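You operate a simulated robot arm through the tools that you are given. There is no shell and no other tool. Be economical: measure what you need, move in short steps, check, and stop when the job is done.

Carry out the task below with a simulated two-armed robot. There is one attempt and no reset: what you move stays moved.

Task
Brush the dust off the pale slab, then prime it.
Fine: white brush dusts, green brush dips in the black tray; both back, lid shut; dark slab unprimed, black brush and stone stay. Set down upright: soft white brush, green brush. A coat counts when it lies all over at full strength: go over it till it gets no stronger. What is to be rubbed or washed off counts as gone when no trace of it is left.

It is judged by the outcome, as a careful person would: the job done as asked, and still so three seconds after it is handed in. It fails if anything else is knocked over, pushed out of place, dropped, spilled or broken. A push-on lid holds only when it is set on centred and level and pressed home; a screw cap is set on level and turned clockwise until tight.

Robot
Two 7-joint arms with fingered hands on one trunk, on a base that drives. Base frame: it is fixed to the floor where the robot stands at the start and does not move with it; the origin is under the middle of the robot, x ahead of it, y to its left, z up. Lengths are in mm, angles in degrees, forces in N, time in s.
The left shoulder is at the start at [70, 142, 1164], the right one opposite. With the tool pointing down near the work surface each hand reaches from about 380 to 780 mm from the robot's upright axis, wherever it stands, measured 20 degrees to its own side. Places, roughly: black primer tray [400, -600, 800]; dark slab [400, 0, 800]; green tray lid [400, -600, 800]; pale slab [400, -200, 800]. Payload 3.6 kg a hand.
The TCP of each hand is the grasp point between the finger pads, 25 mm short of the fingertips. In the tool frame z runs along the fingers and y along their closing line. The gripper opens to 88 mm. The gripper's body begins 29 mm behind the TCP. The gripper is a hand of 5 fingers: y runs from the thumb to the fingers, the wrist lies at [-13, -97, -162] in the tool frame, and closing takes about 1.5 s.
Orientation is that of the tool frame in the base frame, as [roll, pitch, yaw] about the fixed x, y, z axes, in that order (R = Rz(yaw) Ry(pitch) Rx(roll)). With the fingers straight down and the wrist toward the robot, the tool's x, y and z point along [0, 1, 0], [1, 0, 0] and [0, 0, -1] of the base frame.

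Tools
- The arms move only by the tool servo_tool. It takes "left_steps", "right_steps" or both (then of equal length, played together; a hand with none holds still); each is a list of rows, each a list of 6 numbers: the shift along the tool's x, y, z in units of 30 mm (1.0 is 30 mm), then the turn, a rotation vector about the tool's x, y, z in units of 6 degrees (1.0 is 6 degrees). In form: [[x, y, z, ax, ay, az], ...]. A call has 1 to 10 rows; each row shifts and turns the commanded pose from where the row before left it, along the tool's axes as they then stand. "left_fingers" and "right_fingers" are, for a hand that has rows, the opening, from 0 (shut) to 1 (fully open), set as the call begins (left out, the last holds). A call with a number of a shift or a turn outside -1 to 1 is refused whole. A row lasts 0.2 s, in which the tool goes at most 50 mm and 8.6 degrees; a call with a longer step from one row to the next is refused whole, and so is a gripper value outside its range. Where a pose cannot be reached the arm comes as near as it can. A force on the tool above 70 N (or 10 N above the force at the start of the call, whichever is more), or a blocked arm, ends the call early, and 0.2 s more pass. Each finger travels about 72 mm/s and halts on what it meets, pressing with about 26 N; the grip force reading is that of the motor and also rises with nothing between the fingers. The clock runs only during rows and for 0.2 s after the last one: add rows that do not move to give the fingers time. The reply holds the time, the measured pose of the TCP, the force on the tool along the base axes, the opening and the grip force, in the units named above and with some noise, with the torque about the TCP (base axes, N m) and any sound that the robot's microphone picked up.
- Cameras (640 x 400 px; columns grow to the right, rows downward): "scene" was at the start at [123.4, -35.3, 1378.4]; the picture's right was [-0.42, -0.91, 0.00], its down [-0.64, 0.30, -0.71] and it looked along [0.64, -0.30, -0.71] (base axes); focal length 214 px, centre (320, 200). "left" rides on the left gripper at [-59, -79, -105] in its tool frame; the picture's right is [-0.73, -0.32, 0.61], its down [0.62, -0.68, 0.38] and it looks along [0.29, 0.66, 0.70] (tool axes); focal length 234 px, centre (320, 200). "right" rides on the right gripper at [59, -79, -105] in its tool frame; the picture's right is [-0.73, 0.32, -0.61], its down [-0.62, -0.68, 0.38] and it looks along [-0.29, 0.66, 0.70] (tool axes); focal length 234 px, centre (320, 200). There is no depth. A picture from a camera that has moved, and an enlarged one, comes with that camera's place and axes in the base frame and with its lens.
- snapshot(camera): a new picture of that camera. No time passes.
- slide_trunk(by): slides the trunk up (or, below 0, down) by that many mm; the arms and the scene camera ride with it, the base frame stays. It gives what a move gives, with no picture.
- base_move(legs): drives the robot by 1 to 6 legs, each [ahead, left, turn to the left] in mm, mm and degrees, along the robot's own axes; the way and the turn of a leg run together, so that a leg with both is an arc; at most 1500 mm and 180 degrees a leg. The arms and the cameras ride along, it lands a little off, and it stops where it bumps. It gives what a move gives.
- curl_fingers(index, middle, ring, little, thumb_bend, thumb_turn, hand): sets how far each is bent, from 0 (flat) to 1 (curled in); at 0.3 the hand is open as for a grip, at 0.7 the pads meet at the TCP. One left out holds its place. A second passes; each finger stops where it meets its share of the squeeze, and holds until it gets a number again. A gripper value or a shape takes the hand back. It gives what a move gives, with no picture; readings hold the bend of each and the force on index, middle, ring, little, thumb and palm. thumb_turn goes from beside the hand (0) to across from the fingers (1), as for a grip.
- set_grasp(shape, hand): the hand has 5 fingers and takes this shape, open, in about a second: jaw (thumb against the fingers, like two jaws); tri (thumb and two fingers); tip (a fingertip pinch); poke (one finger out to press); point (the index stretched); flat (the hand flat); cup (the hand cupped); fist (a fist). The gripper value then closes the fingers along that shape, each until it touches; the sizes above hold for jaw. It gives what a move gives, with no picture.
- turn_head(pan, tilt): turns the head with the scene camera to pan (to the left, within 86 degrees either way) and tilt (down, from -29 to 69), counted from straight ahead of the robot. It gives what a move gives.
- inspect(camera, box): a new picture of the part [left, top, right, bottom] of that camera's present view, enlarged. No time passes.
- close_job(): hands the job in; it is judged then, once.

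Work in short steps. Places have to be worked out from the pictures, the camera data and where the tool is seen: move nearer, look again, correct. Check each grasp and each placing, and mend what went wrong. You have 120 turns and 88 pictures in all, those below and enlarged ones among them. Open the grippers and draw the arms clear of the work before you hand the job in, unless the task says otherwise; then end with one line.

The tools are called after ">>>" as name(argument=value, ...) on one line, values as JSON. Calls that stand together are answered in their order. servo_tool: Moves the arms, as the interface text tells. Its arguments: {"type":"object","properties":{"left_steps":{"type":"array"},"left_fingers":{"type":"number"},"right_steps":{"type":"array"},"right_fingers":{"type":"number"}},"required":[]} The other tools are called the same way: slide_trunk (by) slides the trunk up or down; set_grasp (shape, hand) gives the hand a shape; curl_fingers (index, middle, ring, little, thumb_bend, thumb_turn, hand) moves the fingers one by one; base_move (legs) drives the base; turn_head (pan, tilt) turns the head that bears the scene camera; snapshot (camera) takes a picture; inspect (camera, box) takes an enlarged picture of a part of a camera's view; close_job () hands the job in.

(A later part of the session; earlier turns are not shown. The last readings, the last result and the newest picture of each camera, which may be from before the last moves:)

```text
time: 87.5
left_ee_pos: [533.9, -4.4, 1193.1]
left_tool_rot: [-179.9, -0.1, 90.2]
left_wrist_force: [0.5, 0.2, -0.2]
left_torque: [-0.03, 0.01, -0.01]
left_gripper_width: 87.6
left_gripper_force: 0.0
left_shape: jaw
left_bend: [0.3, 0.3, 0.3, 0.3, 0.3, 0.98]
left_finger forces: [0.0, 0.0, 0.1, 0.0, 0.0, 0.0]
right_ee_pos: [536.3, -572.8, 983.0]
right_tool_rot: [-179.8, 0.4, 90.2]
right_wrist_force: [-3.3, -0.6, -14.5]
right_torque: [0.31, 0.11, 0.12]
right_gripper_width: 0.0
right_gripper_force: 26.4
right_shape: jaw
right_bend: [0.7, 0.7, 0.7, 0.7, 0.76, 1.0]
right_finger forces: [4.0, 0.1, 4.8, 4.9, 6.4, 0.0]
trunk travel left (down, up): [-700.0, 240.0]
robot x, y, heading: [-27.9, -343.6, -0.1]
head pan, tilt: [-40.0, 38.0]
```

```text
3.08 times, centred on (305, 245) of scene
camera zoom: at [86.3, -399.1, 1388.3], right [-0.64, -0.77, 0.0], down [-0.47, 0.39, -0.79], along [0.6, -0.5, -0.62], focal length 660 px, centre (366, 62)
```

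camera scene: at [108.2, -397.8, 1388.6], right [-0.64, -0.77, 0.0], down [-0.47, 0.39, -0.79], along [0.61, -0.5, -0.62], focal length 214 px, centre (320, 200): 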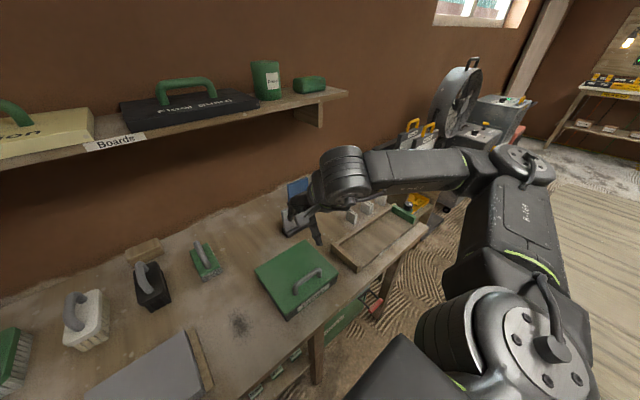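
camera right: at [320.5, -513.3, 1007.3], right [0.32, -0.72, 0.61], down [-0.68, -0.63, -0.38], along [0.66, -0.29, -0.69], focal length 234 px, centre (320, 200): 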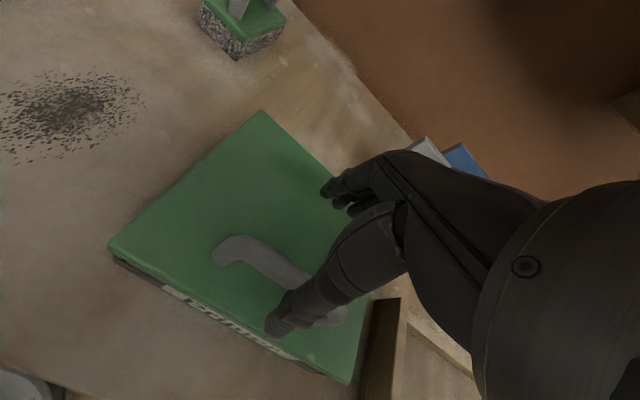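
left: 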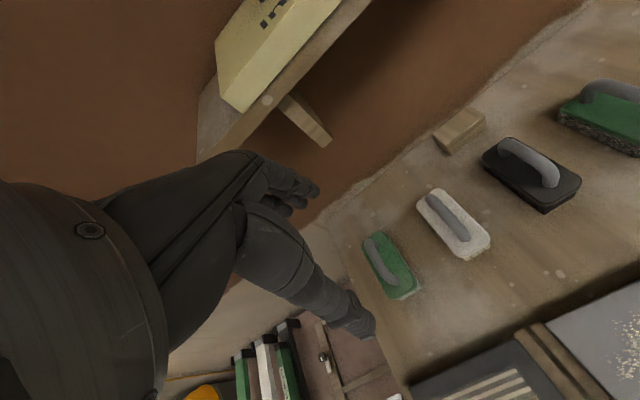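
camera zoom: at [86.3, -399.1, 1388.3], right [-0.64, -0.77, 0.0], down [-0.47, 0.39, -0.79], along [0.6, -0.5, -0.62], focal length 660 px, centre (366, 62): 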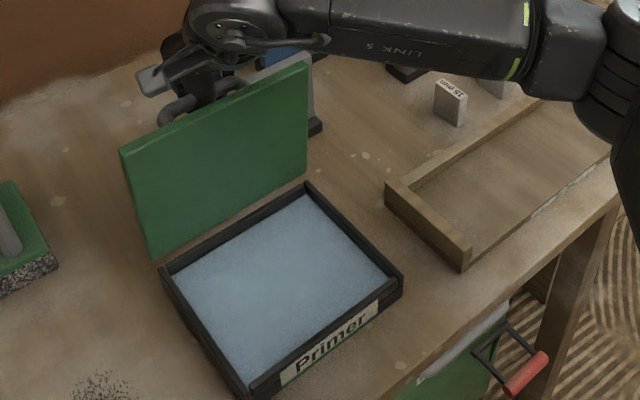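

At about 83° now. I'll go slightly past vertical and watch the force.

>>> servo_tool(right_steps=[[0, 0.5, 0.15, 0, 0, 0], [0, 0.5, 0.2, 0, 0, 0], [0, 0.4, 0.2, 0, 0, 0], [0, 0, 0, 0, 0, 0]])

>>> inspect(camera="scene", box=[225, 180, 385, 310])

```text
time: 88.5
left_ee_pos: [528.8, -1.0, 1195.6]
left_tool_rot: [179.7, 0.2, 90.3]
left_wrist_force: [-0.7, 0.6, -0.3]
left_torque: [-0.03, 0.0, -0.01]
left_gripper_width: 87.6
left_gripper_force: 0.0
left_shape: jaw
left_bend: [0.3, 0.3, 0.3, 0.3, 0.3, 0.98]
left_finger forces: [0.1, 0.0, 0.0, 0.1, 0.0, 0.1]
right_ee_pos: [578.0, -572.4, 972.9]
right_tool_rot: [179.7, 0.5, 90.0]
right_wrist_force: [-2.1, -0.6, 24.7]
right_torque: [0.09, 1.79, -0.07]
right_gripper_width: 1.5
right_gripper_force: 26.0
right_shape: jaw
right_bend: [0.7, 0.7, 0.7, 0.7, 0.71, 1.0]
right_finger forces: [0.0, 0.0, 0.6, 1.1, 69.4, 0.1]
trunk travel left (down, up): [-700.0, 240.0]
robot x, y, heading: [-31.8, -340.1, 0.2]
head pan, tilt: [-40.0, 38.0]
```

```text
3.08 times, centred on (305, 245) of scene
camera zoom: at [80.8, -396.4, 1389.2], right [-0.64, -0.77, 0.0], down [-0.47, 0.39, -0.79], along [0.61, -0.5, -0.61], focal length 660 px, centre (366, 62)
```

zoom: 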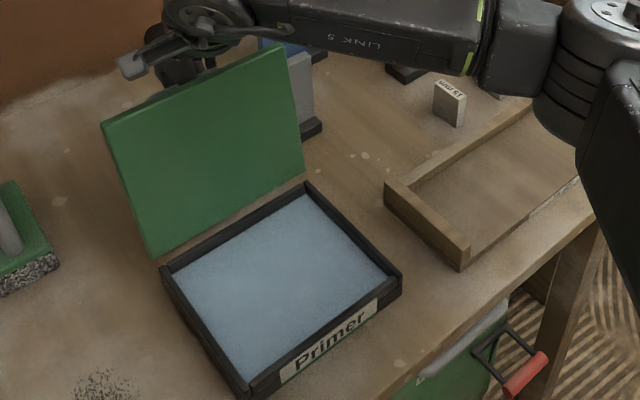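

The lid is now past vertical, apparently against its stop, and I'm pressing down on it. I'll ease up a few mm, open only the fingers on the far side, and keep the thumb still.

>>> servo_tool(right_steps=[[0, 0, -0.15, 0, 0, 0], [0, 0, 0, 0, 0, 0]])

>>> curl_fingers(hand="right", index=0.3, middle=0.3, ring=0.3, little=0.3)

>>> snapshot(camera="right")

>>> inspect(camera="scene", box=[225, 180, 385, 310])

```text
time: 89.1
left_ee_pos: [530.8, -2.2, 1194.3]
left_tool_rot: [180.0, 0.1, 90.3]
left_wrist_force: [-0.3, 0.3, 0.2]
left_torque: [0.01, -0.01, -0.01]
left_gripper_width: 87.7
left_gripper_force: 0.0
left_shape: jaw
left_bend: [0.3, 0.3, 0.3, 0.3, 0.3, 0.98]
left_finger forces: [0.1, 0.0, 0.0, 0.0, 0.0, 0.0]
right_ee_pos: [576.0, -572.3, 973.7]
right_tool_rot: [-179.9, 0.5, 90.0]
right_wrist_force: [-3.8, 0.3, 9.6]
right_torque: [0.02, 1.11, -0.01]
right_gripper_width: 1.1
right_gripper_force: 25.8
right_shape: jaw
right_bend: [0.7, 0.7, 0.7, 0.7, 0.71, 1.0]
right_finger forces: [0.1, 0.1, 0.7, 1.2, 57.4, 0.1]
trunk travel left (down, up): [-700.0, 240.0]
robot x, y, heading: [-31.0, -341.3, -0.0]
head pan, tilt: [-40.0, 38.0]
```

```text
time: 90.1
left_ee_pos: [531.4, -1.3, 1194.8]
left_tool_rot: [179.9, 0.0, 90.1]
left_wrist_force: [0.4, 0.0, 0.1]
left_torque: [0.01, 0.0, -0.02]
left_gripper_width: 88.0
left_gripper_force: 0.0
left_shape: jaw
left_bend: [0.3, 0.3, 0.3, 0.3, 0.3, 0.98]
left_finger forces: [0.0, 0.0, 0.0, 0.0, 0.1, 0.0]
right_ee_pos: [575.8, -572.3, 972.3]
right_tool_rot: [-179.9, 0.5, 89.9]
right_wrist_force: [-7.9, -0.1, 4.5]
right_torque: [0.01, 1.3, -0.1]
right_gripper_width: 37.9
right_gripper_force: 41.8
right_shape: fingers
right_bend: [0.3, 0.3, 0.3, 0.3, 0.71, 1.0]
right_finger forces: [0.0, 0.0, 0.0, 0.1, 83.2, 0.0]
trunk travel left (down, up): [-700.0, 240.0]
robot x, y, heading: [-33.4, -343.2, 0.4]
head pan, tilt: [-40.0, 38.0]
```

```text
50 pictures are left
camera right: at [497.8, -512.9, 1076.9], right [0.32, -0.72, 0.61], down [-0.68, -0.63, -0.38], along [0.66, -0.3, -0.69], focal length 234 px, centre (320, 200)
```

right: 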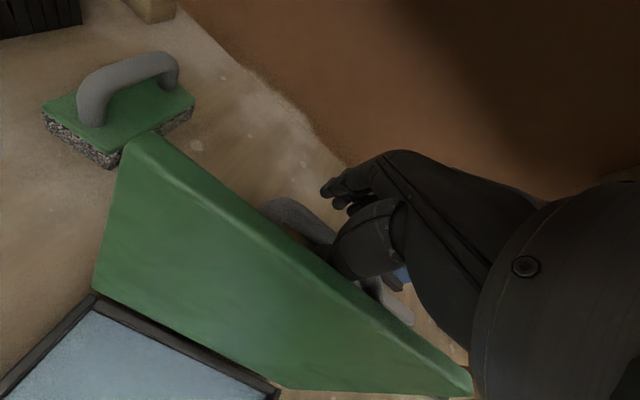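

```text
3.08 times, centred on (305, 245) of scene
camera zoom: at [82.4, -397.5, 1388.6], right [-0.64, -0.77, 0.0], down [-0.47, 0.39, -0.79], along [0.61, -0.5, -0.61], focal length 660 px, centre (366, 62)
```

zoom: 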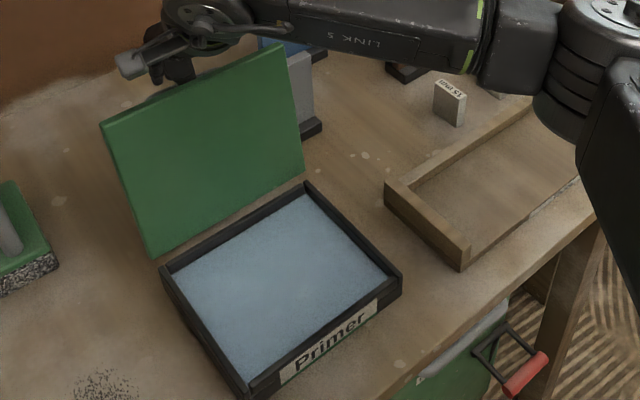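

The thumb is squeezing the bar. I'll relax it slightly, then raise the hand out.

>>> curl_fingers(hand="right", thumb_bend=0.6)

>>> servo_tool(right_steps=[[0, 0, -0.3, 0, 0, 0], [0, 0, -0.3, 0, 0, 0], [0, 0, 0, 0, 0, 0]])

>>> snapshot(camera="right")

```text
time: 91.1
left_ee_pos: [533.7, -2.7, 1194.3]
left_tool_rot: [180.0, 0.1, 90.2]
left_wrist_force: [-0.4, -1.0, -0.5]
left_torque: [-0.01, -0.01, 0.01]
left_gripper_width: 87.8
left_gripper_force: 0.0
left_shape: jaw
left_bend: [0.3, 0.3, 0.3, 0.3, 0.3, 0.98]
left_finger forces: [0.1, 0.0, 0.0, 0.1, 0.0, 0.0]
right_ee_pos: [579.0, -572.0, 972.3]
right_tool_rot: [-179.9, 0.5, 89.9]
right_wrist_force: [0.7, 0.5, 0.0]
right_torque: [0.0, 0.0, -0.02]
right_gripper_width: 51.3
right_gripper_force: 0.1
right_shape: fingers
right_bend: [0.3, 0.3, 0.3, 0.3, 0.6, 1.0]
right_finger forces: [0.1, 0.0, 0.0, 0.1, 0.2, 0.1]
trunk travel left (down, up): [-700.0, 240.0]
robot x, y, heading: [-29.8, -343.6, 0.3]
head pan, tilt: [-40.0, 38.0]
```

```text
time: 91.9
left_ee_pos: [533.1, -2.4, 1193.8]
left_tool_rot: [180.0, 0.0, 90.3]
left_wrist_force: [0.4, -0.4, -0.9]
left_torque: [-0.01, 0.02, 0.02]
left_gripper_width: 87.7
left_gripper_force: 0.1
left_shape: jaw
left_bend: [0.3, 0.3, 0.3, 0.3, 0.3, 0.98]
left_finger forces: [0.1, 0.1, 0.1, 0.1, 0.0, 0.0]
right_ee_pos: [577.5, -572.6, 989.4]
right_tool_rot: [-179.9, 0.4, 90.0]
right_wrist_force: [0.5, 0.0, -0.2]
right_torque: [0.01, 0.01, -0.02]
right_gripper_width: 51.9
right_gripper_force: 0.6
right_shape: fingers
right_bend: [0.3, 0.3, 0.3, 0.3, 0.6, 1.0]
right_finger forces: [0.0, 0.1, 0.1, 0.1, 0.1, 0.1]
trunk travel left (down, up): [-700.0, 240.0]
robot x, y, heading: [-30.7, -343.5, 0.6]
head pan, tilt: [-40.0, 38.0]
```

```text
48 pictures are left
camera right: at [499.8, -513.4, 1093.9], right [0.32, -0.72, 0.61], down [-0.68, -0.63, -0.38], along [0.66, -0.29, -0.69], focal length 234 px, centre (320, 200)
```

right: 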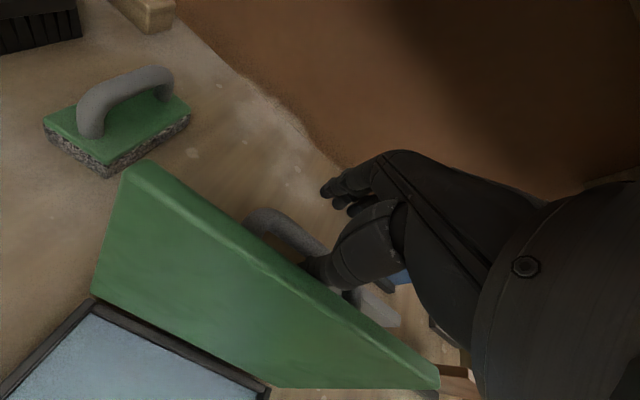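

The hand is free and the lid stays open. I'll raise the hand, retract it, and turn it to yaw 0.

>>> servo_tool(right_steps=[[0, 0, -1, 0, 0, 0], [0, 0, -1, 0, 0, 0], [0, 0, -0.8, 0, 0, 0], [0, -1, 0, 0, 0, 0], [0, -1, 0, 0, 0, 0], [0, -1, 0, 0, 0, 1], [0, 0, 0, 0, 0, 1], [0, 0, 0, 0, 0, 1], [0, 0, 0, 0, 0, 1], [0, 0, 0, 0, 0, 1]], right_fingers=1)

>>> servo_tool(right_steps=[[0, 0, 0, 0, 0, 1], [0, 0, 0, 0, 0, 1], [0, 0, 0, 0, 0, 1], [0, 0, 0, 0, 0, 1], [0, 0, 0, 0, 0, 1], [0, 0, 0, 0, 0, 1], [0, 0, 0, 0, 0, 1], [0, 0, 0, 0, 0, 1], [0, 0, 0, 0, 0, 1], [0, 0, 0, 0, 0, 1]])

>>> base_move(legs=[[23, 800, 0]])

>>> snapshot(camera="scene")

```text
time: 94.1
left_ee_pos: [532.7, -2.5, 1194.1]
left_tool_rot: [179.9, 0.2, 90.3]
left_wrist_force: [-0.3, -0.2, -0.5]
left_torque: [-0.03, -0.02, 0.04]
left_gripper_width: 87.8
left_gripper_force: 0.1
left_shape: jaw
left_bend: [0.3, 0.3, 0.3, 0.3, 0.3, 0.98]
left_finger forces: [0.1, 0.0, 0.0, 0.1, 0.1, 0.0]
right_ee_pos: [488.8, -570.1, 1073.5]
right_tool_rot: [179.9, 0.4, 59.9]
right_wrist_force: [-0.6, -0.2, -0.4]
right_torque: [0.02, 0.0, -0.04]
right_gripper_width: 87.7
right_gripper_force: 0.0
right_shape: jaw
right_bend: [0.3, 0.3, 0.3, 0.3, 0.3, 0.98]
right_finger forces: [0.0, 0.0, 0.0, 0.0, 0.0, 0.1]
trunk travel left (down, up): [-700.0, 240.0]
robot x, y, heading: [-32.9, -344.0, 0.2]
head pan, tilt: [-40.0, 38.0]
```

```text
time: 96.3
left_ee_pos: [534.1, -1.0, 1192.8]
left_tool_rot: [-179.9, 0.1, 90.3]
left_wrist_force: [0.1, -0.2, -0.2]
left_torque: [0.07, -0.02, -0.01]
left_gripper_width: 87.7
left_gripper_force: 0.0
left_shape: jaw
left_bend: [0.3, 0.3, 0.3, 0.3, 0.3, 0.98]
left_finger forces: [0.0, 0.0, 0.0, 0.1, 0.0, 0.1]
right_ee_pos: [477.8, -547.0, 1033.5]
right_tool_rot: [-179.4, -0.8, 0.6]
right_wrist_force: [-0.8, -0.1, -0.7]
right_torque: [0.04, -0.01, 0.01]
right_gripper_width: 87.8
right_gripper_force: 0.1
right_shape: jaw
right_bend: [0.3, 0.3, 0.3, 0.3, 0.3, 0.98]
right_finger forces: [0.0, 0.1, 0.0, 0.1, 0.0, 0.1]
right hand out of reach, approached as far as the arm can: row 9, 10
trunk travel left (down, up): [-700.0, 240.0]
robot x, y, heading: [-32.6, -341.0, 0.2]
head pan, tilt: [-40.0, 38.0]
```

```text
time: 100.7
left_ee_pos: [552.9, 816.3, 1193.6]
left_tool_rot: [-180.0, 0.0, 90.1]
left_wrist_force: [0.4, 0.2, -1.0]
left_torque: [0.04, 0.03, -0.04]
left_gripper_width: 87.7
left_gripper_force: 0.0
left_shape: jaw
left_bend: [0.3, 0.3, 0.3, 0.3, 0.3, 0.98]
left_finger forces: [0.1, 0.1, 0.0, 0.0, 0.1, 0.0]
right_ee_pos: [494.2, 271.9, 1033.2]
right_tool_rot: [-179.4, -0.7, 0.5]
right_wrist_force: [0.2, -0.2, 0.1]
right_torque: [0.02, -0.05, -0.01]
right_gripper_width: 87.6
right_gripper_force: 0.0
right_shape: jaw
right_bend: [0.3, 0.3, 0.3, 0.3, 0.3, 0.98]
right_finger forces: [0.1, 0.0, 0.0, 0.0, 0.1, 0.0]
trunk travel left (down, up): [-700.0, 240.0]
robot x, y, heading: [-9.4, 480.2, 0.0]
head pan, tilt: [-40.0, 38.0]
```

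```text
47 pictures are left
camera scene: at [104.7, 421.9, 1388.4], right [-0.64, -0.77, 0.0], down [-0.47, 0.4, -0.79], along [0.6, -0.51, -0.62], focal length 214 px, centre (320, 200)
```

scene: 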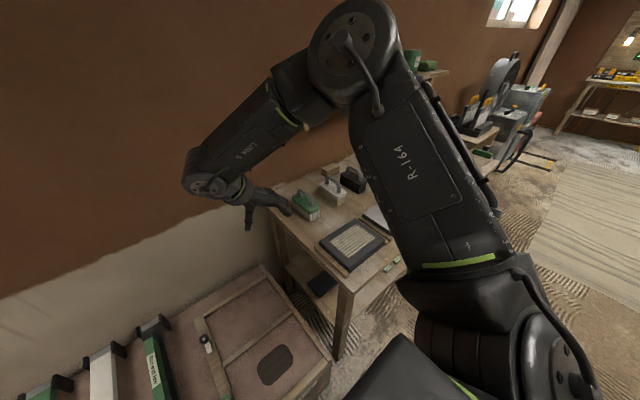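

I'm positioned left of the green brush. I'll approach in two stages, lowering only to a safe height first.

>>> servo_tool(right_steps=[[0.5, 0.5, 0.6, 0, 0, 0], [0.5, 0.5, 0.6, 0, 0, 0], [0.5, 0.8, 0.4, 0, 0, 0], [0.5, 1, 0, 0, 0, 0], [0.5, 1, 0, 0, 0, 0], [0.5, 1, 0, 0, 0, 0], [0.4, 1, 0, 0, 0, 0], [0.4, 1, 0, 0, 0, 0], [0, 0, 0, 0, 0, 0]])

>>> snapshot(camera="right")

```text
time: 102.7
left_ee_pos: [553.8, 816.0, 1193.6]
left_tool_rot: [-179.9, 0.0, 90.1]
left_wrist_force: [-0.4, -1.1, -0.3]
left_torque: [0.03, 0.0, -0.01]
left_gripper_width: 87.9
left_gripper_force: 0.1
left_shape: jaw
left_bend: [0.3, 0.3, 0.3, 0.3, 0.3, 0.98]
left_finger forces: [0.0, 0.1, 0.1, 0.0, 0.0, 0.0]
right_ee_pos: [613.1, 71.7, 984.8]
right_tool_rot: [-179.5, -0.8, 0.5]
right_wrist_force: [-0.7, -0.3, -0.5]
right_torque: [0.01, -0.01, -0.02]
right_gripper_width: 87.7
right_gripper_force: 0.1
right_shape: jaw
right_bend: [0.3, 0.3, 0.3, 0.3, 0.3, 0.98]
right_finger forces: [0.1, 0.0, 0.0, 0.0, 0.0, 0.1]
trunk travel left (down, up): [-700.0, 240.0]
robot x, y, heading: [-14.6, 476.5, -0.1]
head pan, tilt: [-40.0, 38.0]
```

```text
46 pictures are left
camera right: at [670.3, 150.1, 1091.2], right [-0.73, -0.34, 0.59], down [-0.62, 0.68, -0.39], along [-0.27, -0.65, -0.71], focal length 234 px, centre (320, 200)
```

right: 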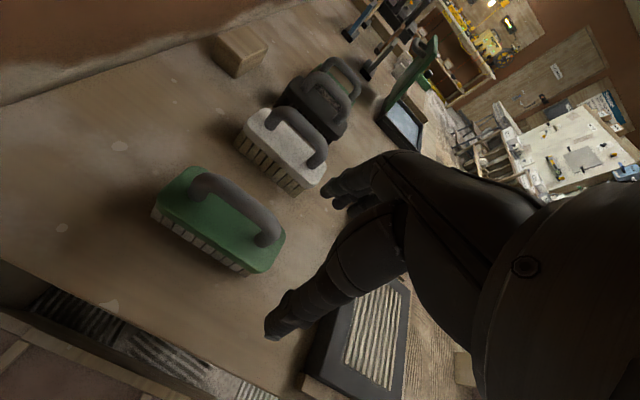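

The green handle is at about (664, 37). I'll position at (653, 27), slightly more centred than last time, and descend.

>>> servo_tool(right_steps=[[0.7, 0.75, 0.3, 0, 0, -0.08], [0.65, 0.75, 0.5, 0, 0, 0], [0, 0, 0.7, 0, 0, 0], [0, 0, 0.7, 0, 0, 0], [0, 0, 0.7, 0, 0, 0], [0, 0, 0.6, 0, 0, 0], [0, 0, 0, 0, 0, 0]])

>>> snapshot(camera="right")

```text
time: 104.2
left_ee_pos: [554.5, 817.6, 1193.6]
left_tool_rot: [-180.0, 0.0, 90.1]
left_wrist_force: [-0.1, -0.2, 0.0]
left_torque: [0.01, 0.02, 0.02]
left_gripper_width: 87.5
left_gripper_force: 0.0
left_shape: jaw
left_bend: [0.3, 0.3, 0.3, 0.3, 0.3, 0.98]
left_finger forces: [0.1, 0.1, 0.0, 0.0, 0.0, 0.1]
right_ee_pos: [647.0, 30.3, 879.7]
right_tool_rot: [-179.6, -0.8, 0.9]
right_wrist_force: [-0.7, 0.2, -0.2]
right_torque: [0.03, 0.02, -0.02]
right_gripper_width: 87.7
right_gripper_force: 0.1
right_shape: jaw
right_bend: [0.3, 0.3, 0.3, 0.3, 0.3, 0.98]
right_finger forces: [0.0, 0.0, 0.0, 0.1, 0.1, 0.0]
right hand out of reach, approached as far as the arm can: row 5, 6
trunk travel left (down, up): [-700.0, 240.0]
robot x, y, heading: [-9.6, 481.5, 0.1]
head pan, tilt: [-40.0, 38.0]
```

```text
45 pictures are left
camera right: at [702.8, 109.4, 984.5], right [-0.73, -0.34, 0.59], down [-0.63, 0.67, -0.39], along [-0.27, -0.66, -0.71], focal length 234 px, centre (320, 200)
```

right: 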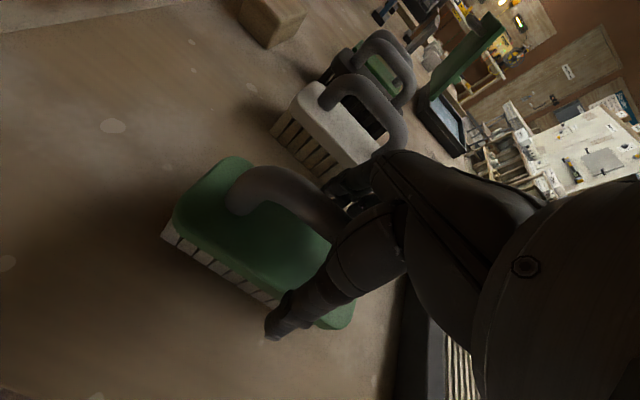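

It ran slightly out of reach, so I'll pull back a little in x and lower to about 870.

>>> servo_tool(right_steps=[[-0.3, 0, 0, 0, 0, -0.1], [0, 0, 0.2, 0, 0, 0], [0, 0, 0.15, 0, 0, 0], [0, 0, 0, 0, 0, 0]])

```text
time: 105.2
left_ee_pos: [553.9, 816.6, 1193.2]
left_tool_rot: [-179.9, -0.1, 90.1]
left_wrist_force: [0.8, 0.7, 0.6]
left_torque: [0.02, -0.01, -0.02]
left_gripper_width: 87.8
left_gripper_force: 0.0
left_shape: jaw
left_bend: [0.3, 0.3, 0.3, 0.3, 0.3, 0.98]
left_finger forces: [0.0, 0.0, 0.0, 0.0, 0.0, 0.1]
right_ee_pos: [643.7, 25.8, 866.5]
right_tool_rot: [-179.5, -0.7, 1.6]
right_wrist_force: [-0.9, 0.9, -0.2]
right_torque: [0.04, 0.02, 0.03]
right_gripper_width: 87.5
right_gripper_force: 0.0
right_shape: jaw
right_bend: [0.3, 0.3, 0.3, 0.3, 0.3, 0.98]
right_finger forces: [0.0, 0.0, 0.0, 0.0, 0.0, 0.0]
right hand out of reach, approached as far as the arm can: row 1
trunk travel left (down, up): [-700.0, 240.0]
robot x, y, heading: [-13.0, 482.0, 0.1]
head pan, tilt: [-40.0, 38.0]
```

I'll nudge the base 10 mm forward so the hand sits closer to the handle's middle, then close.

>>> base_move(legs=[[11, 0, 0]])

>>> servo_tool(right_steps=[[0, 0, 0, 0, 0, 0], [0, 0, 0, 0, 0, 0], [0, 0, 0, 0, 0, 0], [0, 0, 0, 0, 0, 0], [0, 0, 0, 0, 0, 0], [0, 0, 0, 0, 0, 0], [0, 0, 0, 0, 0, 0], [0, 0, 0, 0, 0, 0]], right_fingers=0)

>>> snapshot(camera="right")

```text
time: 106.0
left_ee_pos: [562.2, 816.2, 1195.2]
left_tool_rot: [179.8, 0.0, 90.1]
left_wrist_force: [-0.9, 0.2, 0.3]
left_torque: [-0.04, 0.01, 0.02]
left_gripper_width: 87.7
left_gripper_force: 0.0
left_shape: jaw
left_bend: [0.3, 0.3, 0.3, 0.3, 0.3, 0.98]
left_finger forces: [0.0, 0.0, 0.1, 0.1, 0.1, 0.0]
right_ee_pos: [653.1, 25.4, 868.6]
right_tool_rot: [-179.5, -1.1, 1.5]
right_wrist_force: [1.0, 0.5, -0.3]
right_torque: [-0.01, 0.0, 0.0]
right_gripper_width: 87.7
right_gripper_force: 0.0
right_shape: jaw
right_bend: [0.3, 0.3, 0.3, 0.3, 0.3, 0.98]
right_finger forces: [0.0, 0.0, 0.1, 0.0, 0.0, 0.1]
trunk travel left (down, up): [-700.0, 240.0]
robot x, y, heading: [0.2, 478.3, 0.0]
head pan, tilt: [-40.0, 38.0]
```

```text
time: 107.8
left_ee_pos: [564.4, 815.7, 1194.8]
left_tool_rot: [180.0, -0.1, 90.1]
left_wrist_force: [0.5, -0.1, -0.6]
left_torque: [0.02, 0.01, 0.02]
left_gripper_width: 87.7
left_gripper_force: 0.0
left_shape: jaw
left_bend: [0.3, 0.3, 0.3, 0.3, 0.3, 0.98]
left_finger forces: [0.1, 0.1, 0.0, 0.0, 0.0, 0.0]
right_ee_pos: [654.6, 26.9, 866.6]
right_tool_rot: [-179.4, -0.8, 1.6]
right_wrist_force: [-0.2, 0.1, -0.3]
right_torque: [-0.07, -0.01, 0.02]
right_gripper_width: 54.2
right_gripper_force: 25.8
right_shape: jaw
right_bend: [0.28, 0.4, 0.38, 0.42, 0.64, 0.99]
right_finger forces: [12.7, 6.8, 3.0, 1.4, 23.6, 0.0]
trunk travel left (down, up): [-700.0, 240.0]
robot x, y, heading: [1.9, 482.1, 0.2]
head pan, tilt: [-40.0, 38.0]
```

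```text
44 pictures are left
camera right: at [710.7, 105.5, 972.3], right [-0.72, -0.35, 0.59], down [-0.64, 0.67, -0.39], along [-0.26, -0.66, -0.71], focal length 234 px, centre (320, 200)
```

right: 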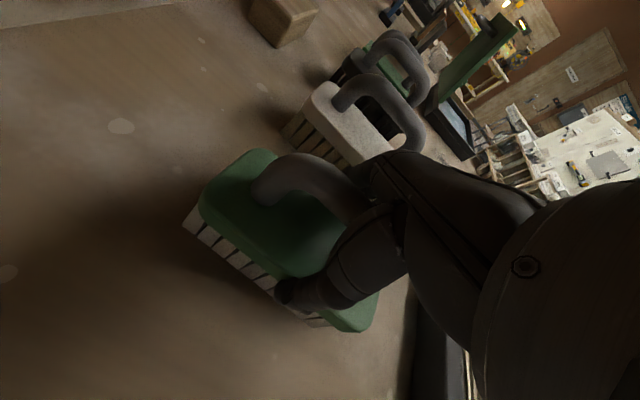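

It's gripped the same way as the white one (table contact at TCP z≈867). I'll lift and retract.

>>> servo_tool(right_steps=[[0, 0, -0.4, 0, 0, 0], [0, 0, -0.6, 0, 0, 0], [0, 0, -1, 0, 0, 0], [-0.8, 0.2, -1, 0, 0, 0], [-1, 0.3, 0, 0, 0, -0.2], [-1, 0.5, 0, 0, 0, 0], [-1, 0.5, 0, 0, 0, 0], [0, 0, 0, 0, 0, 0]])

>>> base_move(legs=[[-112, 0, 0], [0, -546, 0]])

>>> snapshot(camera="scene")

```text
time: 109.6
left_ee_pos: [566.7, 817.2, 1192.8]
left_tool_rot: [-179.9, 0.0, 90.0]
left_wrist_force: [-0.1, 0.3, -0.4]
left_torque: [0.0, 0.02, 0.01]
left_gripper_width: 87.8
left_gripper_force: 0.1
left_shape: jaw
left_bend: [0.3, 0.3, 0.3, 0.3, 0.3, 0.98]
left_finger forces: [0.0, 0.0, 0.1, 0.0, 0.1, 0.1]
right_ee_pos: [538.6, -26.9, 951.9]
right_tool_rot: [-179.6, -0.8, 2.9]
right_wrist_force: [0.3, -0.8, -2.3]
right_torque: [0.01, -0.01, -0.01]
right_gripper_width: 54.1
right_gripper_force: 26.1
right_shape: jaw
right_bend: [0.29, 0.4, 0.38, 0.42, 0.64, 0.98]
right_finger forces: [12.6, 6.7, 3.0, 1.4, 23.5, 0.1]
trunk travel left (down, up): [-700.0, 240.0]
robot x, y, heading: [-1.4, 481.5, 0.2]
head pan, tilt: [-40.0, 38.0]
```

```text
time: 113.6
left_ee_pos: [452.2, 257.6, 1194.0]
left_tool_rot: [-180.0, 0.0, 89.7]
left_wrist_force: [-0.5, -0.4, -0.3]
left_torque: [-0.01, -0.01, -0.01]
left_gripper_width: 87.7
left_gripper_force: 0.0
left_shape: jaw
left_bend: [0.3, 0.3, 0.3, 0.3, 0.3, 0.98]
left_finger forces: [0.1, 0.0, 0.0, 0.0, 0.1, 0.0]
right_ee_pos: [422.2, -586.4, 952.6]
right_tool_rot: [-179.5, -0.8, 2.5]
right_wrist_force: [-0.3, 0.8, -1.1]
right_torque: [-0.02, 0.01, 0.0]
right_gripper_width: 54.0
right_gripper_force: 26.0
right_shape: jaw
right_bend: [0.29, 0.4, 0.38, 0.42, 0.64, 0.98]
right_finger forces: [12.6, 6.6, 3.0, 1.4, 23.7, 0.0]
trunk travel left (down, up): [-700.0, 240.0]
robot x, y, heading: [-115.1, -81.4, -0.2]
head pan, tilt: [-40.0, 38.0]
```

```text
43 pictures are left
camera scene: at [1.5, -135.2, 1388.4], right [-0.65, -0.76, 0.0], down [-0.47, 0.4, -0.79], along [0.6, -0.51, -0.62], focal length 214 px, centre (320, 200)
```

scene: 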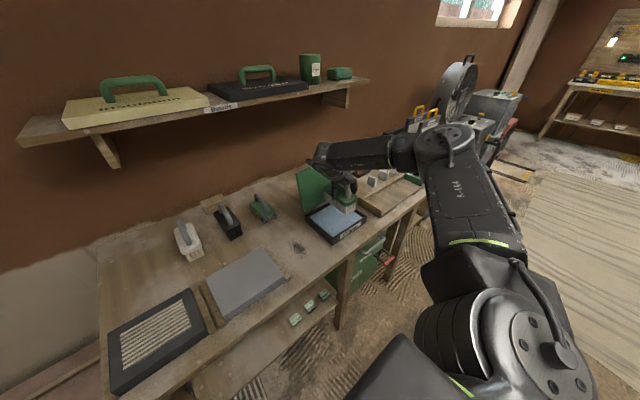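

The brush is over the tray. I'll square the yaw and check alignment from both cameras before dipping.

>>> servo_tool(right_steps=[[0, -0.3, 0.4, 0, 0, 0.4], [0, 0, 0.5, 0, 0, 0], [0, 0, 0, 0, 0, 0]])

>>> inspect(camera="scene", box=[270, 140, 400, 255])

>>> snapshot(camera="right")

```text
time: 114.4
left_ee_pos: [452.7, 255.6, 1193.8]
left_tool_rot: [179.9, 0.0, 89.7]
left_wrist_force: [0.0, -0.5, -0.2]
left_torque: [-0.01, 0.01, 0.04]
left_gripper_width: 87.7
left_gripper_force: 0.1
left_shape: jaw
left_bend: [0.3, 0.3, 0.3, 0.3, 0.3, 0.98]
left_finger forces: [0.0, 0.0, 0.1, 0.1, 0.0, 0.0]
right_ee_pos: [423.4, -577.4, 925.7]
right_tool_rot: [-179.4, -0.8, 0.0]
right_wrist_force: [-0.1, 0.3, -1.2]
right_torque: [0.01, 0.02, 0.0]
right_gripper_width: 53.9
right_gripper_force: 25.7
right_shape: jaw
right_bend: [0.29, 0.4, 0.38, 0.42, 0.64, 0.98]
right_finger forces: [12.7, 6.6, 3.0, 1.5, 23.8, 0.1]
trunk travel left (down, up): [-700.0, 240.0]
robot x, y, heading: [-111.9, -80.0, -0.1]
head pan, tilt: [-40.0, 38.0]
```

```text
3.48 times, centred on (335, 198) of scene
camera zoom: at [1.2, -135.8, 1388.4], right [-0.65, -0.76, 0.0], down [-0.47, 0.4, -0.79], along [0.6, -0.51, -0.62], focal length 746 px, centre (268, 209)
```

zoom: 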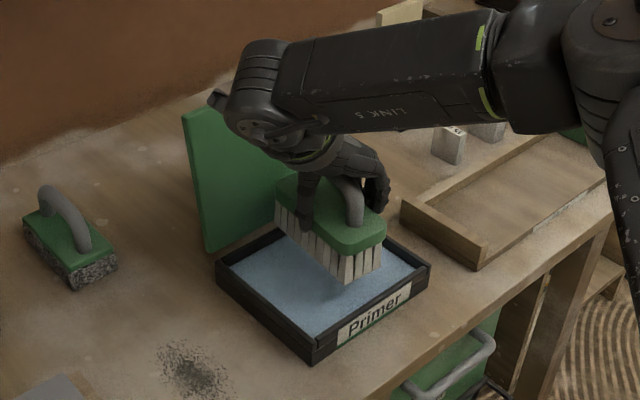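

```text
41 pictures are left
camera right: at [480.2, -499.5, 1031.8], right [-0.73, -0.33, 0.59], down [-0.62, 0.68, -0.39], along [-0.28, -0.65, -0.71], focal length 234 px, centre (320, 200)
```

right: 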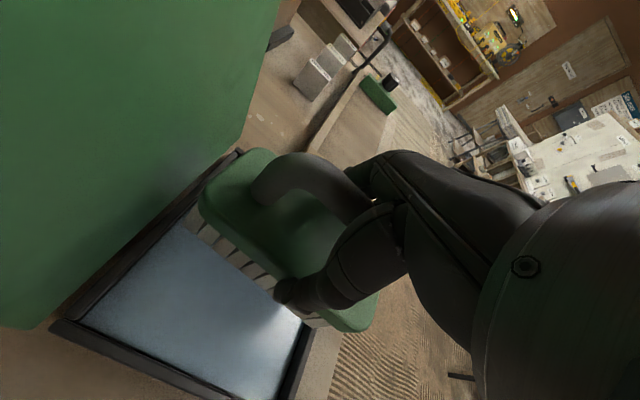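

Alignment looks good but slightly to the back right. I'll shift a bit and lower toward the pad, watching the force.

>>> servo_tool(right_steps=[[-0.2, -0.5, 0.2, 0, 0, 0], [0, 0, 0.3, 0, 0, 0], [0, 0, 0.3, 0, 0, 0], [0, 0, 0, 0, 0, 0]])

>>> inspect(camera="scene", box=[270, 140, 400, 255])

```text
time: 115.4
left_ee_pos: [452.9, 256.8, 1194.1]
left_tool_rot: [180.0, 0.1, 89.8]
left_wrist_force: [0.1, 0.6, 0.4]
left_torque: [-0.01, -0.02, 0.03]
left_gripper_width: 87.7
left_gripper_force: 0.1
left_shape: jaw
left_bend: [0.3, 0.3, 0.3, 0.3, 0.3, 0.98]
left_finger forces: [0.0, 0.1, 0.1, 0.0, 0.1, 0.0]
right_ee_pos: [415.1, -561.7, 900.0]
right_tool_rot: [-179.4, -0.7, 0.3]
right_wrist_force: [-0.3, -0.3, -2.1]
right_torque: [0.01, -0.04, 0.0]
right_gripper_width: 54.1
right_gripper_force: 26.1
right_shape: jaw
right_bend: [0.29, 0.4, 0.38, 0.42, 0.64, 0.98]
right_finger forces: [12.6, 6.6, 3.1, 1.4, 23.6, 0.0]
trunk travel left (down, up): [-700.0, 240.0]
robot x, y, heading: [-115.3, -73.5, -0.2]
head pan, tilt: [-40.0, 38.0]
```

```text
3.48 times, centred on (335, 198) of scene
camera zoom: at [1.3, -135.5, 1388.4], right [-0.65, -0.76, 0.0], down [-0.47, 0.4, -0.79], along [0.6, -0.51, -0.62], focal length 746 px, centre (268, 209)
```

zoom: 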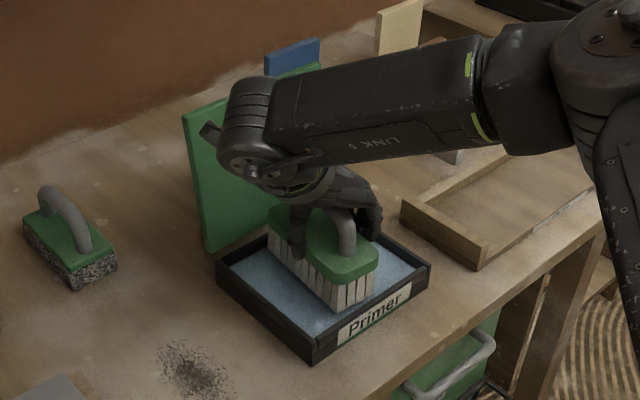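

It's just above the pad. I'll lower further in small steps until it touches.

>>> servo_tool(right_steps=[[0.1, 0, 0.2, 0, 0, 0], [0, 0, 0.15, 0, 0, 0], [0, 0, 0, 0, 0, 0]])

```text
time: 116.2
left_ee_pos: [452.2, 256.0, 1194.3]
left_tool_rot: [180.0, 0.0, 89.8]
left_wrist_force: [-0.8, -0.6, -1.3]
left_torque: [0.03, 0.0, 0.0]
left_gripper_width: 87.5
left_gripper_force: 0.1
left_shape: jaw
left_bend: [0.3, 0.3, 0.3, 0.3, 0.3, 0.98]
left_finger forces: [0.1, 0.0, 0.0, 0.1, 0.0, 0.1]
right_ee_pos: [418.8, -562.5, 890.2]
right_tool_rot: [-179.3, -0.8, 0.0]
right_wrist_force: [0.2, 0.3, -1.5]
right_torque: [0.01, 0.02, 0.01]
right_gripper_width: 54.1
right_gripper_force: 25.9
right_shape: jaw
right_bend: [0.29, 0.4, 0.38, 0.42, 0.64, 0.98]
right_finger forces: [12.7, 6.7, 3.0, 1.4, 23.8, 0.0]
trunk travel left (down, up): [-700.0, 240.0]
robot x, y, heading: [-113.4, -79.7, -0.3]
head pan, tilt: [-40.0, 38.0]
```

No contact yet, so I'll go a little lower.

>>> servo_tool(right_steps=[[0, 0, 0.15, 0, 0, 0], [0, 0, 0.1, 0, 0, 0], [0, 0, 0, 0, 0, 0]])

>>> inspect(camera="scene", box=[290, 160, 390, 250])

```text
time: 117.0
left_ee_pos: [449.7, 257.1, 1194.9]
left_tool_rot: [179.9, 0.0, 89.8]
left_wrist_force: [1.2, -0.1, -0.3]
left_torque: [-0.01, 0.02, -0.01]
left_gripper_width: 87.7
left_gripper_force: 0.1
left_shape: jaw
left_bend: [0.3, 0.3, 0.3, 0.3, 0.3, 0.98]
left_finger forces: [0.0, 0.0, 0.1, 0.0, 0.1, 0.0]
right_ee_pos: [419.0, -559.9, 886.1]
right_tool_rot: [-179.6, -1.1, 0.1]
right_wrist_force: [4.8, -5.1, 20.9]
right_torque: [-0.2, 0.0, 0.16]
right_gripper_width: 53.6
right_gripper_force: 25.8
right_shape: jaw
right_bend: [0.28, 0.4, 0.37, 0.41, 0.65, 0.98]
right_finger forces: [14.8, 8.4, 3.8, 2.1, 24.1, 0.0]
trunk travel left (down, up): [-700.0, 240.0]
robot x, y, heading: [-112.9, -76.9, -0.2]
head pan, tilt: [-40.0, 38.0]
```

```text
4.44 times, centred on (340, 205) of scene
camera zoom: at [-1.3, -133.5, 1389.0], right [-0.65, -0.76, 0.0], down [-0.47, 0.4, -0.79], along [0.6, -0.51, -0.61], focal length 953 px, centre (231, 178)
```

zoom: 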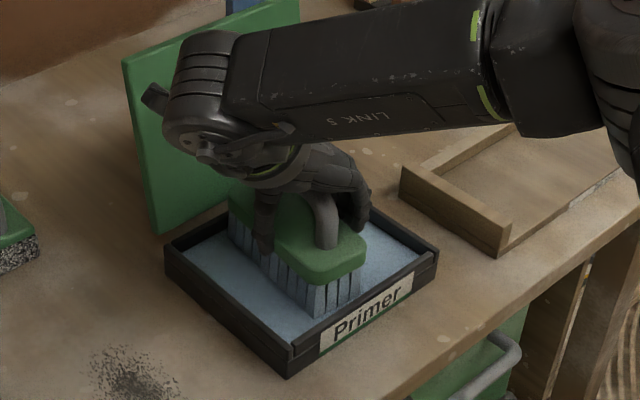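

Contact is at z≈887 and the bristles have turned blue. I'll make a short wiggle and lift out.

>>> servo_tool(right_steps=[[0, -0.4, 0, 0, 0, 0], [0, 0.4, 0, 0, 0, 0], [0, 0.4, 0, 0, 0, 0], [0, -0.4, 0, 0, 0, 0], [0, 0, -0.5, 0, 0, 0], [0, 0, -0.5, 0, 0, 0], [0, 0, -0.7, 0, 0, 0], [0, 0, -0.7, 0, 0, 0], [0, 0, 0, 0, 0, 0], [0, 0, 0, 0, 0, 0]])

>>> inspect(camera="scene", box=[290, 150, 390, 240])

>>> base_move(legs=[[0, 385, 0]])

```text
time: 119.2
left_ee_pos: [452.2, 256.3, 1193.4]
left_tool_rot: [-179.8, 0.0, 89.8]
left_wrist_force: [-0.9, 0.4, -0.2]
left_torque: [-0.03, 0.01, -0.01]
left_gripper_width: 87.5
left_gripper_force: 0.1
left_shape: jaw
left_bend: [0.3, 0.3, 0.3, 0.3, 0.3, 0.98]
left_finger forces: [0.1, 0.1, 0.0, 0.0, 0.1, 0.1]
right_ee_pos: [420.3, -562.5, 955.6]
right_tool_rot: [-179.4, -0.8, 0.2]
right_wrist_force: [0.0, -0.6, -1.5]
right_torque: [0.02, 0.03, 0.02]
right_gripper_width: 52.7
right_gripper_force: 25.8
right_shape: jaw
right_bend: [0.28, 0.4, 0.38, 0.42, 0.66, 0.97]
right_finger forces: [13.5, 7.0, 3.2, 1.5, 25.3, 0.0]
trunk travel left (down, up): [-700.0, 240.0]
robot x, y, heading: [-114.6, -78.6, 0.1]
head pan, tilt: [-40.0, 38.0]
```

```text
4.44 times, centred on (340, 195) of scene
camera zoom: at [1.7, -135.7, 1388.4], right [-0.65, -0.76, 0.0], down [-0.47, 0.4, -0.79], along [0.6, -0.51, -0.62], focal length 953 px, centre (231, 222)
```

zoom: 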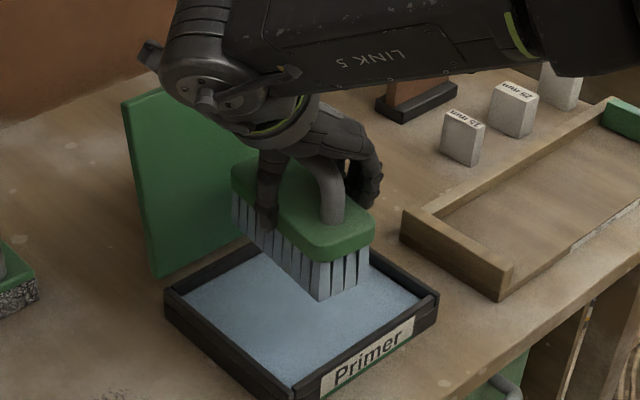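

```text
time: 121.6
left_ee_pos: [456.2, 641.0, 1195.5]
left_tool_rot: [-179.9, 0.0, 89.5]
left_wrist_force: [0.8, 0.8, 0.2]
left_torque: [0.03, 0.01, 0.01]
left_gripper_width: 88.1
left_gripper_force: 0.0
left_shape: jaw
left_bend: [0.3, 0.3, 0.3, 0.3, 0.3, 0.98]
left_finger forces: [0.0, 0.0, 0.0, 0.0, 0.0, 0.1]
right_ee_pos: [418.0, -178.2, 954.4]
right_tool_rot: [-179.4, -0.8, -0.1]
right_wrist_force: [0.0, -0.3, -2.3]
right_torque: [0.0, 0.03, 0.01]
right_gripper_width: 52.9
right_gripper_force: 26.4
right_shape: jaw
right_bend: [0.28, 0.4, 0.38, 0.42, 0.66, 0.97]
right_finger forces: [13.5, 7.0, 3.2, 1.5, 25.1, 0.0]
trunk travel left (down, up): [-700.0, 240.0]
robot x, y, heading: [-114.6, 310.7, -0.5]
head pan, tilt: [-40.0, 38.0]
```

The brush is loaded with blue and over the slab. I'll lower near the left edge and press lightly.

>>> servo_tool(right_steps=[[-0.7, -0.8, 0.5, 0, 0, 0], [0, -0.7, 0.5, 0, 0, 0], [0, 0, 0.5, 0, 0, 0], [0, 0, 0.3, 0, 0, 0], [0, 0, 0.1, 0, 0, 0], [0, 0, 0, 0, 0, 0]])

>>> snapshot(camera="right")

```text
time: 123.0
left_ee_pos: [455.4, 641.8, 1193.9]
left_tool_rot: [-179.9, 0.1, 89.4]
left_wrist_force: [0.4, 0.4, -0.7]
left_torque: [-0.01, -0.03, -0.01]
left_gripper_width: 87.5
left_gripper_force: 0.0
left_shape: jaw
left_bend: [0.3, 0.3, 0.3, 0.3, 0.3, 0.98]
left_finger forces: [0.0, 0.0, 0.0, 0.1, 0.0, 0.0]
right_ee_pos: [398.7, -130.9, 899.7]
right_tool_rot: [-179.5, -0.8, -0.1]
right_wrist_force: [2.5, -1.9, 7.7]
right_torque: [-0.04, 0.0, -0.04]
right_gripper_width: 52.6
right_gripper_force: 25.9
right_shape: jaw
right_bend: [0.28, 0.4, 0.38, 0.42, 0.66, 0.97]
right_finger forces: [14.1, 7.4, 3.4, 1.7, 24.7, 0.0]
trunk travel left (down, up): [-700.0, 240.0]
robot x, y, heading: [-113.7, 308.6, -0.5]
head pan, tilt: [-40.0, 38.0]
```

```text
37 pictures are left
camera right: at [456.1, -53.1, 1005.5], right [-0.74, -0.33, 0.59], down [-0.62, 0.69, -0.39], along [-0.28, -0.65, -0.71], focal length 234 px, centre (320, 200)
```

right: 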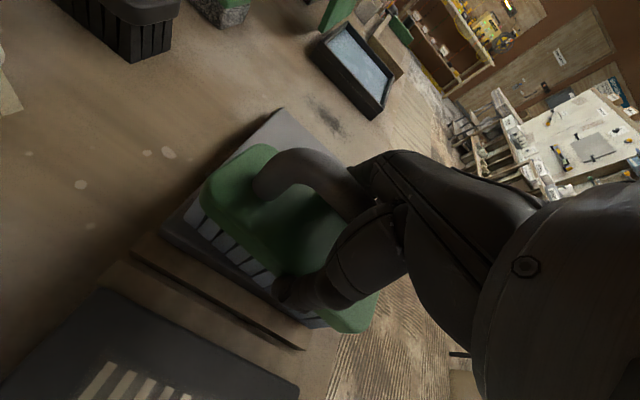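

There's light contact. I'll stroke from the left edge to the right.

>>> servo_tool(right_steps=[[0, -0.45, 0, 0, 0, 0], [0, 0, 0.03, 0, 0, 0], [0, 0.8, 0, 0, 0, 0], [0, 0.8, 0, 0, 0, 0], [0, 0.8, 0, 0, 0, 0], [0, 0.8, 0, 0, 0, 0], [0, 0.8, 0, 0, 0, 0], [0, 0.8, 0, 0, 0, 0], [0, 0.3, 0, 0, 0, 0], [0, 0, 0, 0, 0, 0]])

>>> inspect(camera="scene", box=[270, 160, 430, 270])

```text
time: 125.2
left_ee_pos: [455.5, 646.4, 1193.6]
left_tool_rot: [179.9, 0.2, 89.4]
left_wrist_force: [-0.3, 1.1, 0.1]
left_torque: [-0.01, 0.0, 0.0]
left_gripper_width: 87.5
left_gripper_force: 0.1
left_shape: jaw
left_bend: [0.3, 0.3, 0.3, 0.3, 0.3, 0.98]
left_finger forces: [0.0, 0.0, 0.0, 0.1, 0.1, 0.0]
right_ee_pos: [397.3, -268.0, 899.5]
right_tool_rot: [-179.6, -0.9, -0.1]
right_wrist_force: [0.0, 6.6, 18.6]
right_torque: [0.19, -0.01, 0.03]
right_gripper_width: 52.4
right_gripper_force: 26.1
right_shape: jaw
right_bend: [0.29, 0.41, 0.4, 0.43, 0.65, 0.97]
right_finger forces: [12.2, 6.1, 3.4, 0.5, 28.7, 0.0]
trunk travel left (down, up): [-700.0, 240.0]
robot x, y, heading: [-112.2, 312.7, -0.7]
head pan, tilt: [-40.0, 38.0]
```

```text
3.64 times, centred on (350, 215) of scene
camera zoom: at [0.8, 257.1, 1388.9], right [-0.65, -0.76, 0.0], down [-0.47, 0.4, -0.79], along [0.6, -0.51, -0.61], focal length 780 px, centre (211, 146)
```

zoom: 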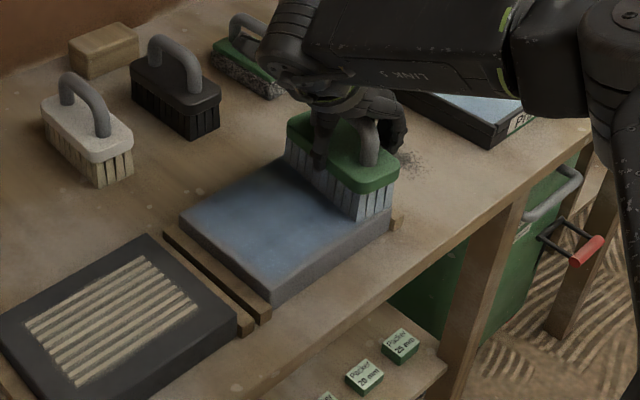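

The primer is going on. I'll make strokes offset toward the back and then the front.

>>> servo_tool(right_steps=[[0.6, 0, 0, 0, 0, 0], [0, -0.8, 0, 0, 0, 0], [0, -0.8, 0, 0, 0, 0], [0, -0.8, 0, 0, 0, 0], [0, -0.8, 0, 0, 0, 0], [0, -0.8, 0, 0, 0, 0], [0, -0.8, 0, 0, 0, 0], [0, -0.3, 0, 0, 0, 0], [0, 0, 0, 0, 0, 0]])

>>> servo_tool(right_steps=[[-0.6, 0, 0, 0, 0, 0], [-0.6, 0, 0, 0, 0, 0], [0, 0.8, 0, 0, 0, 0], [0, 0.8, 0, 0, 0, 0], [0, 0.8, 0, 0, 0, 0], [0, 0.8, 0, 0, 0, 0], [0, 0.8, 0, 0, 0, 0], [0, 0.8, 0, 0, 0, 0], [0, 0.3, 0, 0, 0, 0], [0, 0, 0, 0, 0, 0]])

>>> inspect(camera="scene", box=[300, 180, 400, 250])

```text
time: 127.2
left_ee_pos: [454.1, 642.5, 1194.6]
left_tool_rot: [-180.0, 0.0, 89.5]
left_wrist_force: [1.4, -0.3, 0.1]
left_torque: [0.01, 0.03, -0.01]
left_gripper_width: 87.6
left_gripper_force: 0.1
left_shape: jaw
left_bend: [0.3, 0.3, 0.3, 0.3, 0.3, 0.98]
left_finger forces: [0.0, 0.0, 0.1, 0.1, 0.0, 0.0]
right_ee_pos: [413.6, -118.7, 898.9]
right_tool_rot: [-179.3, -0.9, -0.2]
right_wrist_force: [-1.0, -4.3, 9.5]
right_torque: [-0.12, 0.04, -0.01]
right_gripper_width: 52.6
right_gripper_force: 25.9
right_shape: jaw
right_bend: [0.27, 0.39, 0.37, 0.41, 0.67, 0.97]
right_finger forces: [15.0, 8.2, 3.5, 2.0, 24.3, 0.0]
trunk travel left (down, up): [-700.0, 240.0]
robot x, y, heading: [-116.2, 311.4, -0.6]
head pan, tilt: [-40.0, 38.0]
```

```text
time: 129.4
left_ee_pos: [455.4, 644.8, 1193.4]
left_tool_rot: [-180.0, 0.2, 89.5]
left_wrist_force: [-0.7, -0.4, -0.5]
left_torque: [0.0, 0.01, -0.01]
left_gripper_width: 87.8
left_gripper_force: 0.1
left_shape: jaw
left_bend: [0.3, 0.3, 0.3, 0.3, 0.3, 0.98]
left_finger forces: [0.1, 0.1, 0.0, 0.0, 0.1, 0.0]
right_ee_pos: [380.9, -270.0, 898.4]
right_tool_rot: [-179.5, -0.9, -0.1]
right_wrist_force: [1.0, 4.9, 11.0]
right_torque: [0.12, -0.02, 0.04]
right_gripper_width: 52.2
right_gripper_force: 25.3
right_shape: jaw
right_bend: [0.29, 0.41, 0.4, 0.43, 0.65, 0.96]
right_finger forces: [12.8, 6.4, 3.5, 0.4, 27.9, 0.0]
trunk travel left (down, up): [-700.0, 240.0]
robot x, y, heading: [-111.3, 309.2, -0.6]
head pan, tilt: [-40.0, 38.0]
```

```text
5.71 times, centred on (350, 215) of scene
camera zoom: at [1.8, 255.5, 1388.7], right [-0.65, -0.76, 0.0], down [-0.47, 0.4, -0.79], along [0.6, -0.51, -0.61], focal length 1226 px, centre (149, 114)
```

zoom: 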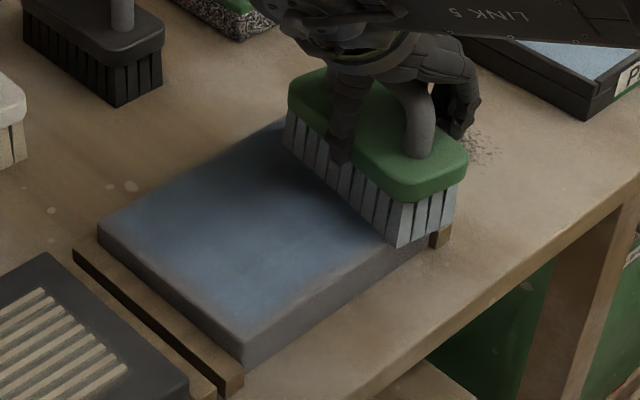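

The front edge is weaker and the bristles look nearly spent. I'll lift and go back for more primer.

>>> servo_tool(right_steps=[[0, 0, -0.7, 0, 0, 0], [0.4, -1, -1, 0, 0, 0], [0.4, -1, -0.2, 0, 0, 0], [0.45, -1, 0, 0, 0, 0], [0, 0, 0, 0, 0, 0]])

>>> base_move(legs=[[0, -385, 0.6]])

```text
time: 130.6
left_ee_pos: [456.9, 642.6, 1193.2]
left_tool_rot: [-180.0, 0.0, 89.5]
left_wrist_force: [-0.5, 0.2, 0.3]
left_torque: [-0.01, 0.0, -0.01]
left_gripper_width: 87.4
left_gripper_force: 0.2
left_shape: jaw
left_bend: [0.3, 0.3, 0.3, 0.3, 0.3, 0.98]
left_finger forces: [0.0, 0.0, 0.0, 0.1, 0.1, 0.0]
right_ee_pos: [413.1, -181.6, 952.9]
right_tool_rot: [-179.4, -0.8, -0.3]
right_wrist_force: [-0.6, 0.1, -1.8]
right_torque: [-0.03, 0.03, 0.0]
right_gripper_width: 52.4
right_gripper_force: 26.0
right_shape: jaw
right_bend: [0.28, 0.41, 0.4, 0.43, 0.65, 0.97]
right_finger forces: [13.6, 6.7, 3.6, 0.7, 24.8, 0.0]
trunk travel left (down, up): [-700.0, 240.0]
robot x, y, heading: [-110.5, 309.0, -0.8]
head pan, tilt: [-40.0, 38.0]
```

```text
time: 133.1
left_ee_pos: [452.9, 264.8, 1193.2]
left_tool_rot: [180.0, 0.1, 90.0]
left_wrist_force: [0.5, 0.5, 0.5]
left_torque: [-0.03, -0.02, 0.03]
left_gripper_width: 87.8
left_gripper_force: 0.0
left_shape: jaw
left_bend: [0.3, 0.3, 0.3, 0.3, 0.3, 0.98]
left_finger forces: [0.1, 0.0, 0.0, 0.0, 0.0, 0.0]
right_ee_pos: [414.4, -559.3, 952.2]
right_tool_rot: [-179.3, -0.7, 0.3]
right_wrist_force: [0.0, 0.3, -1.5]
right_torque: [-0.02, 0.03, -0.02]
right_gripper_width: 52.1
right_gripper_force: 26.0
right_shape: jaw
right_bend: [0.28, 0.41, 0.4, 0.43, 0.65, 0.97]
right_finger forces: [13.7, 6.6, 3.6, 0.7, 24.8, 0.0]
trunk travel left (down, up): [-700.0, 240.0]
robot x, y, heading: [-115.6, -76.5, -0.1]
head pan, tilt: [-40.0, 38.0]
```

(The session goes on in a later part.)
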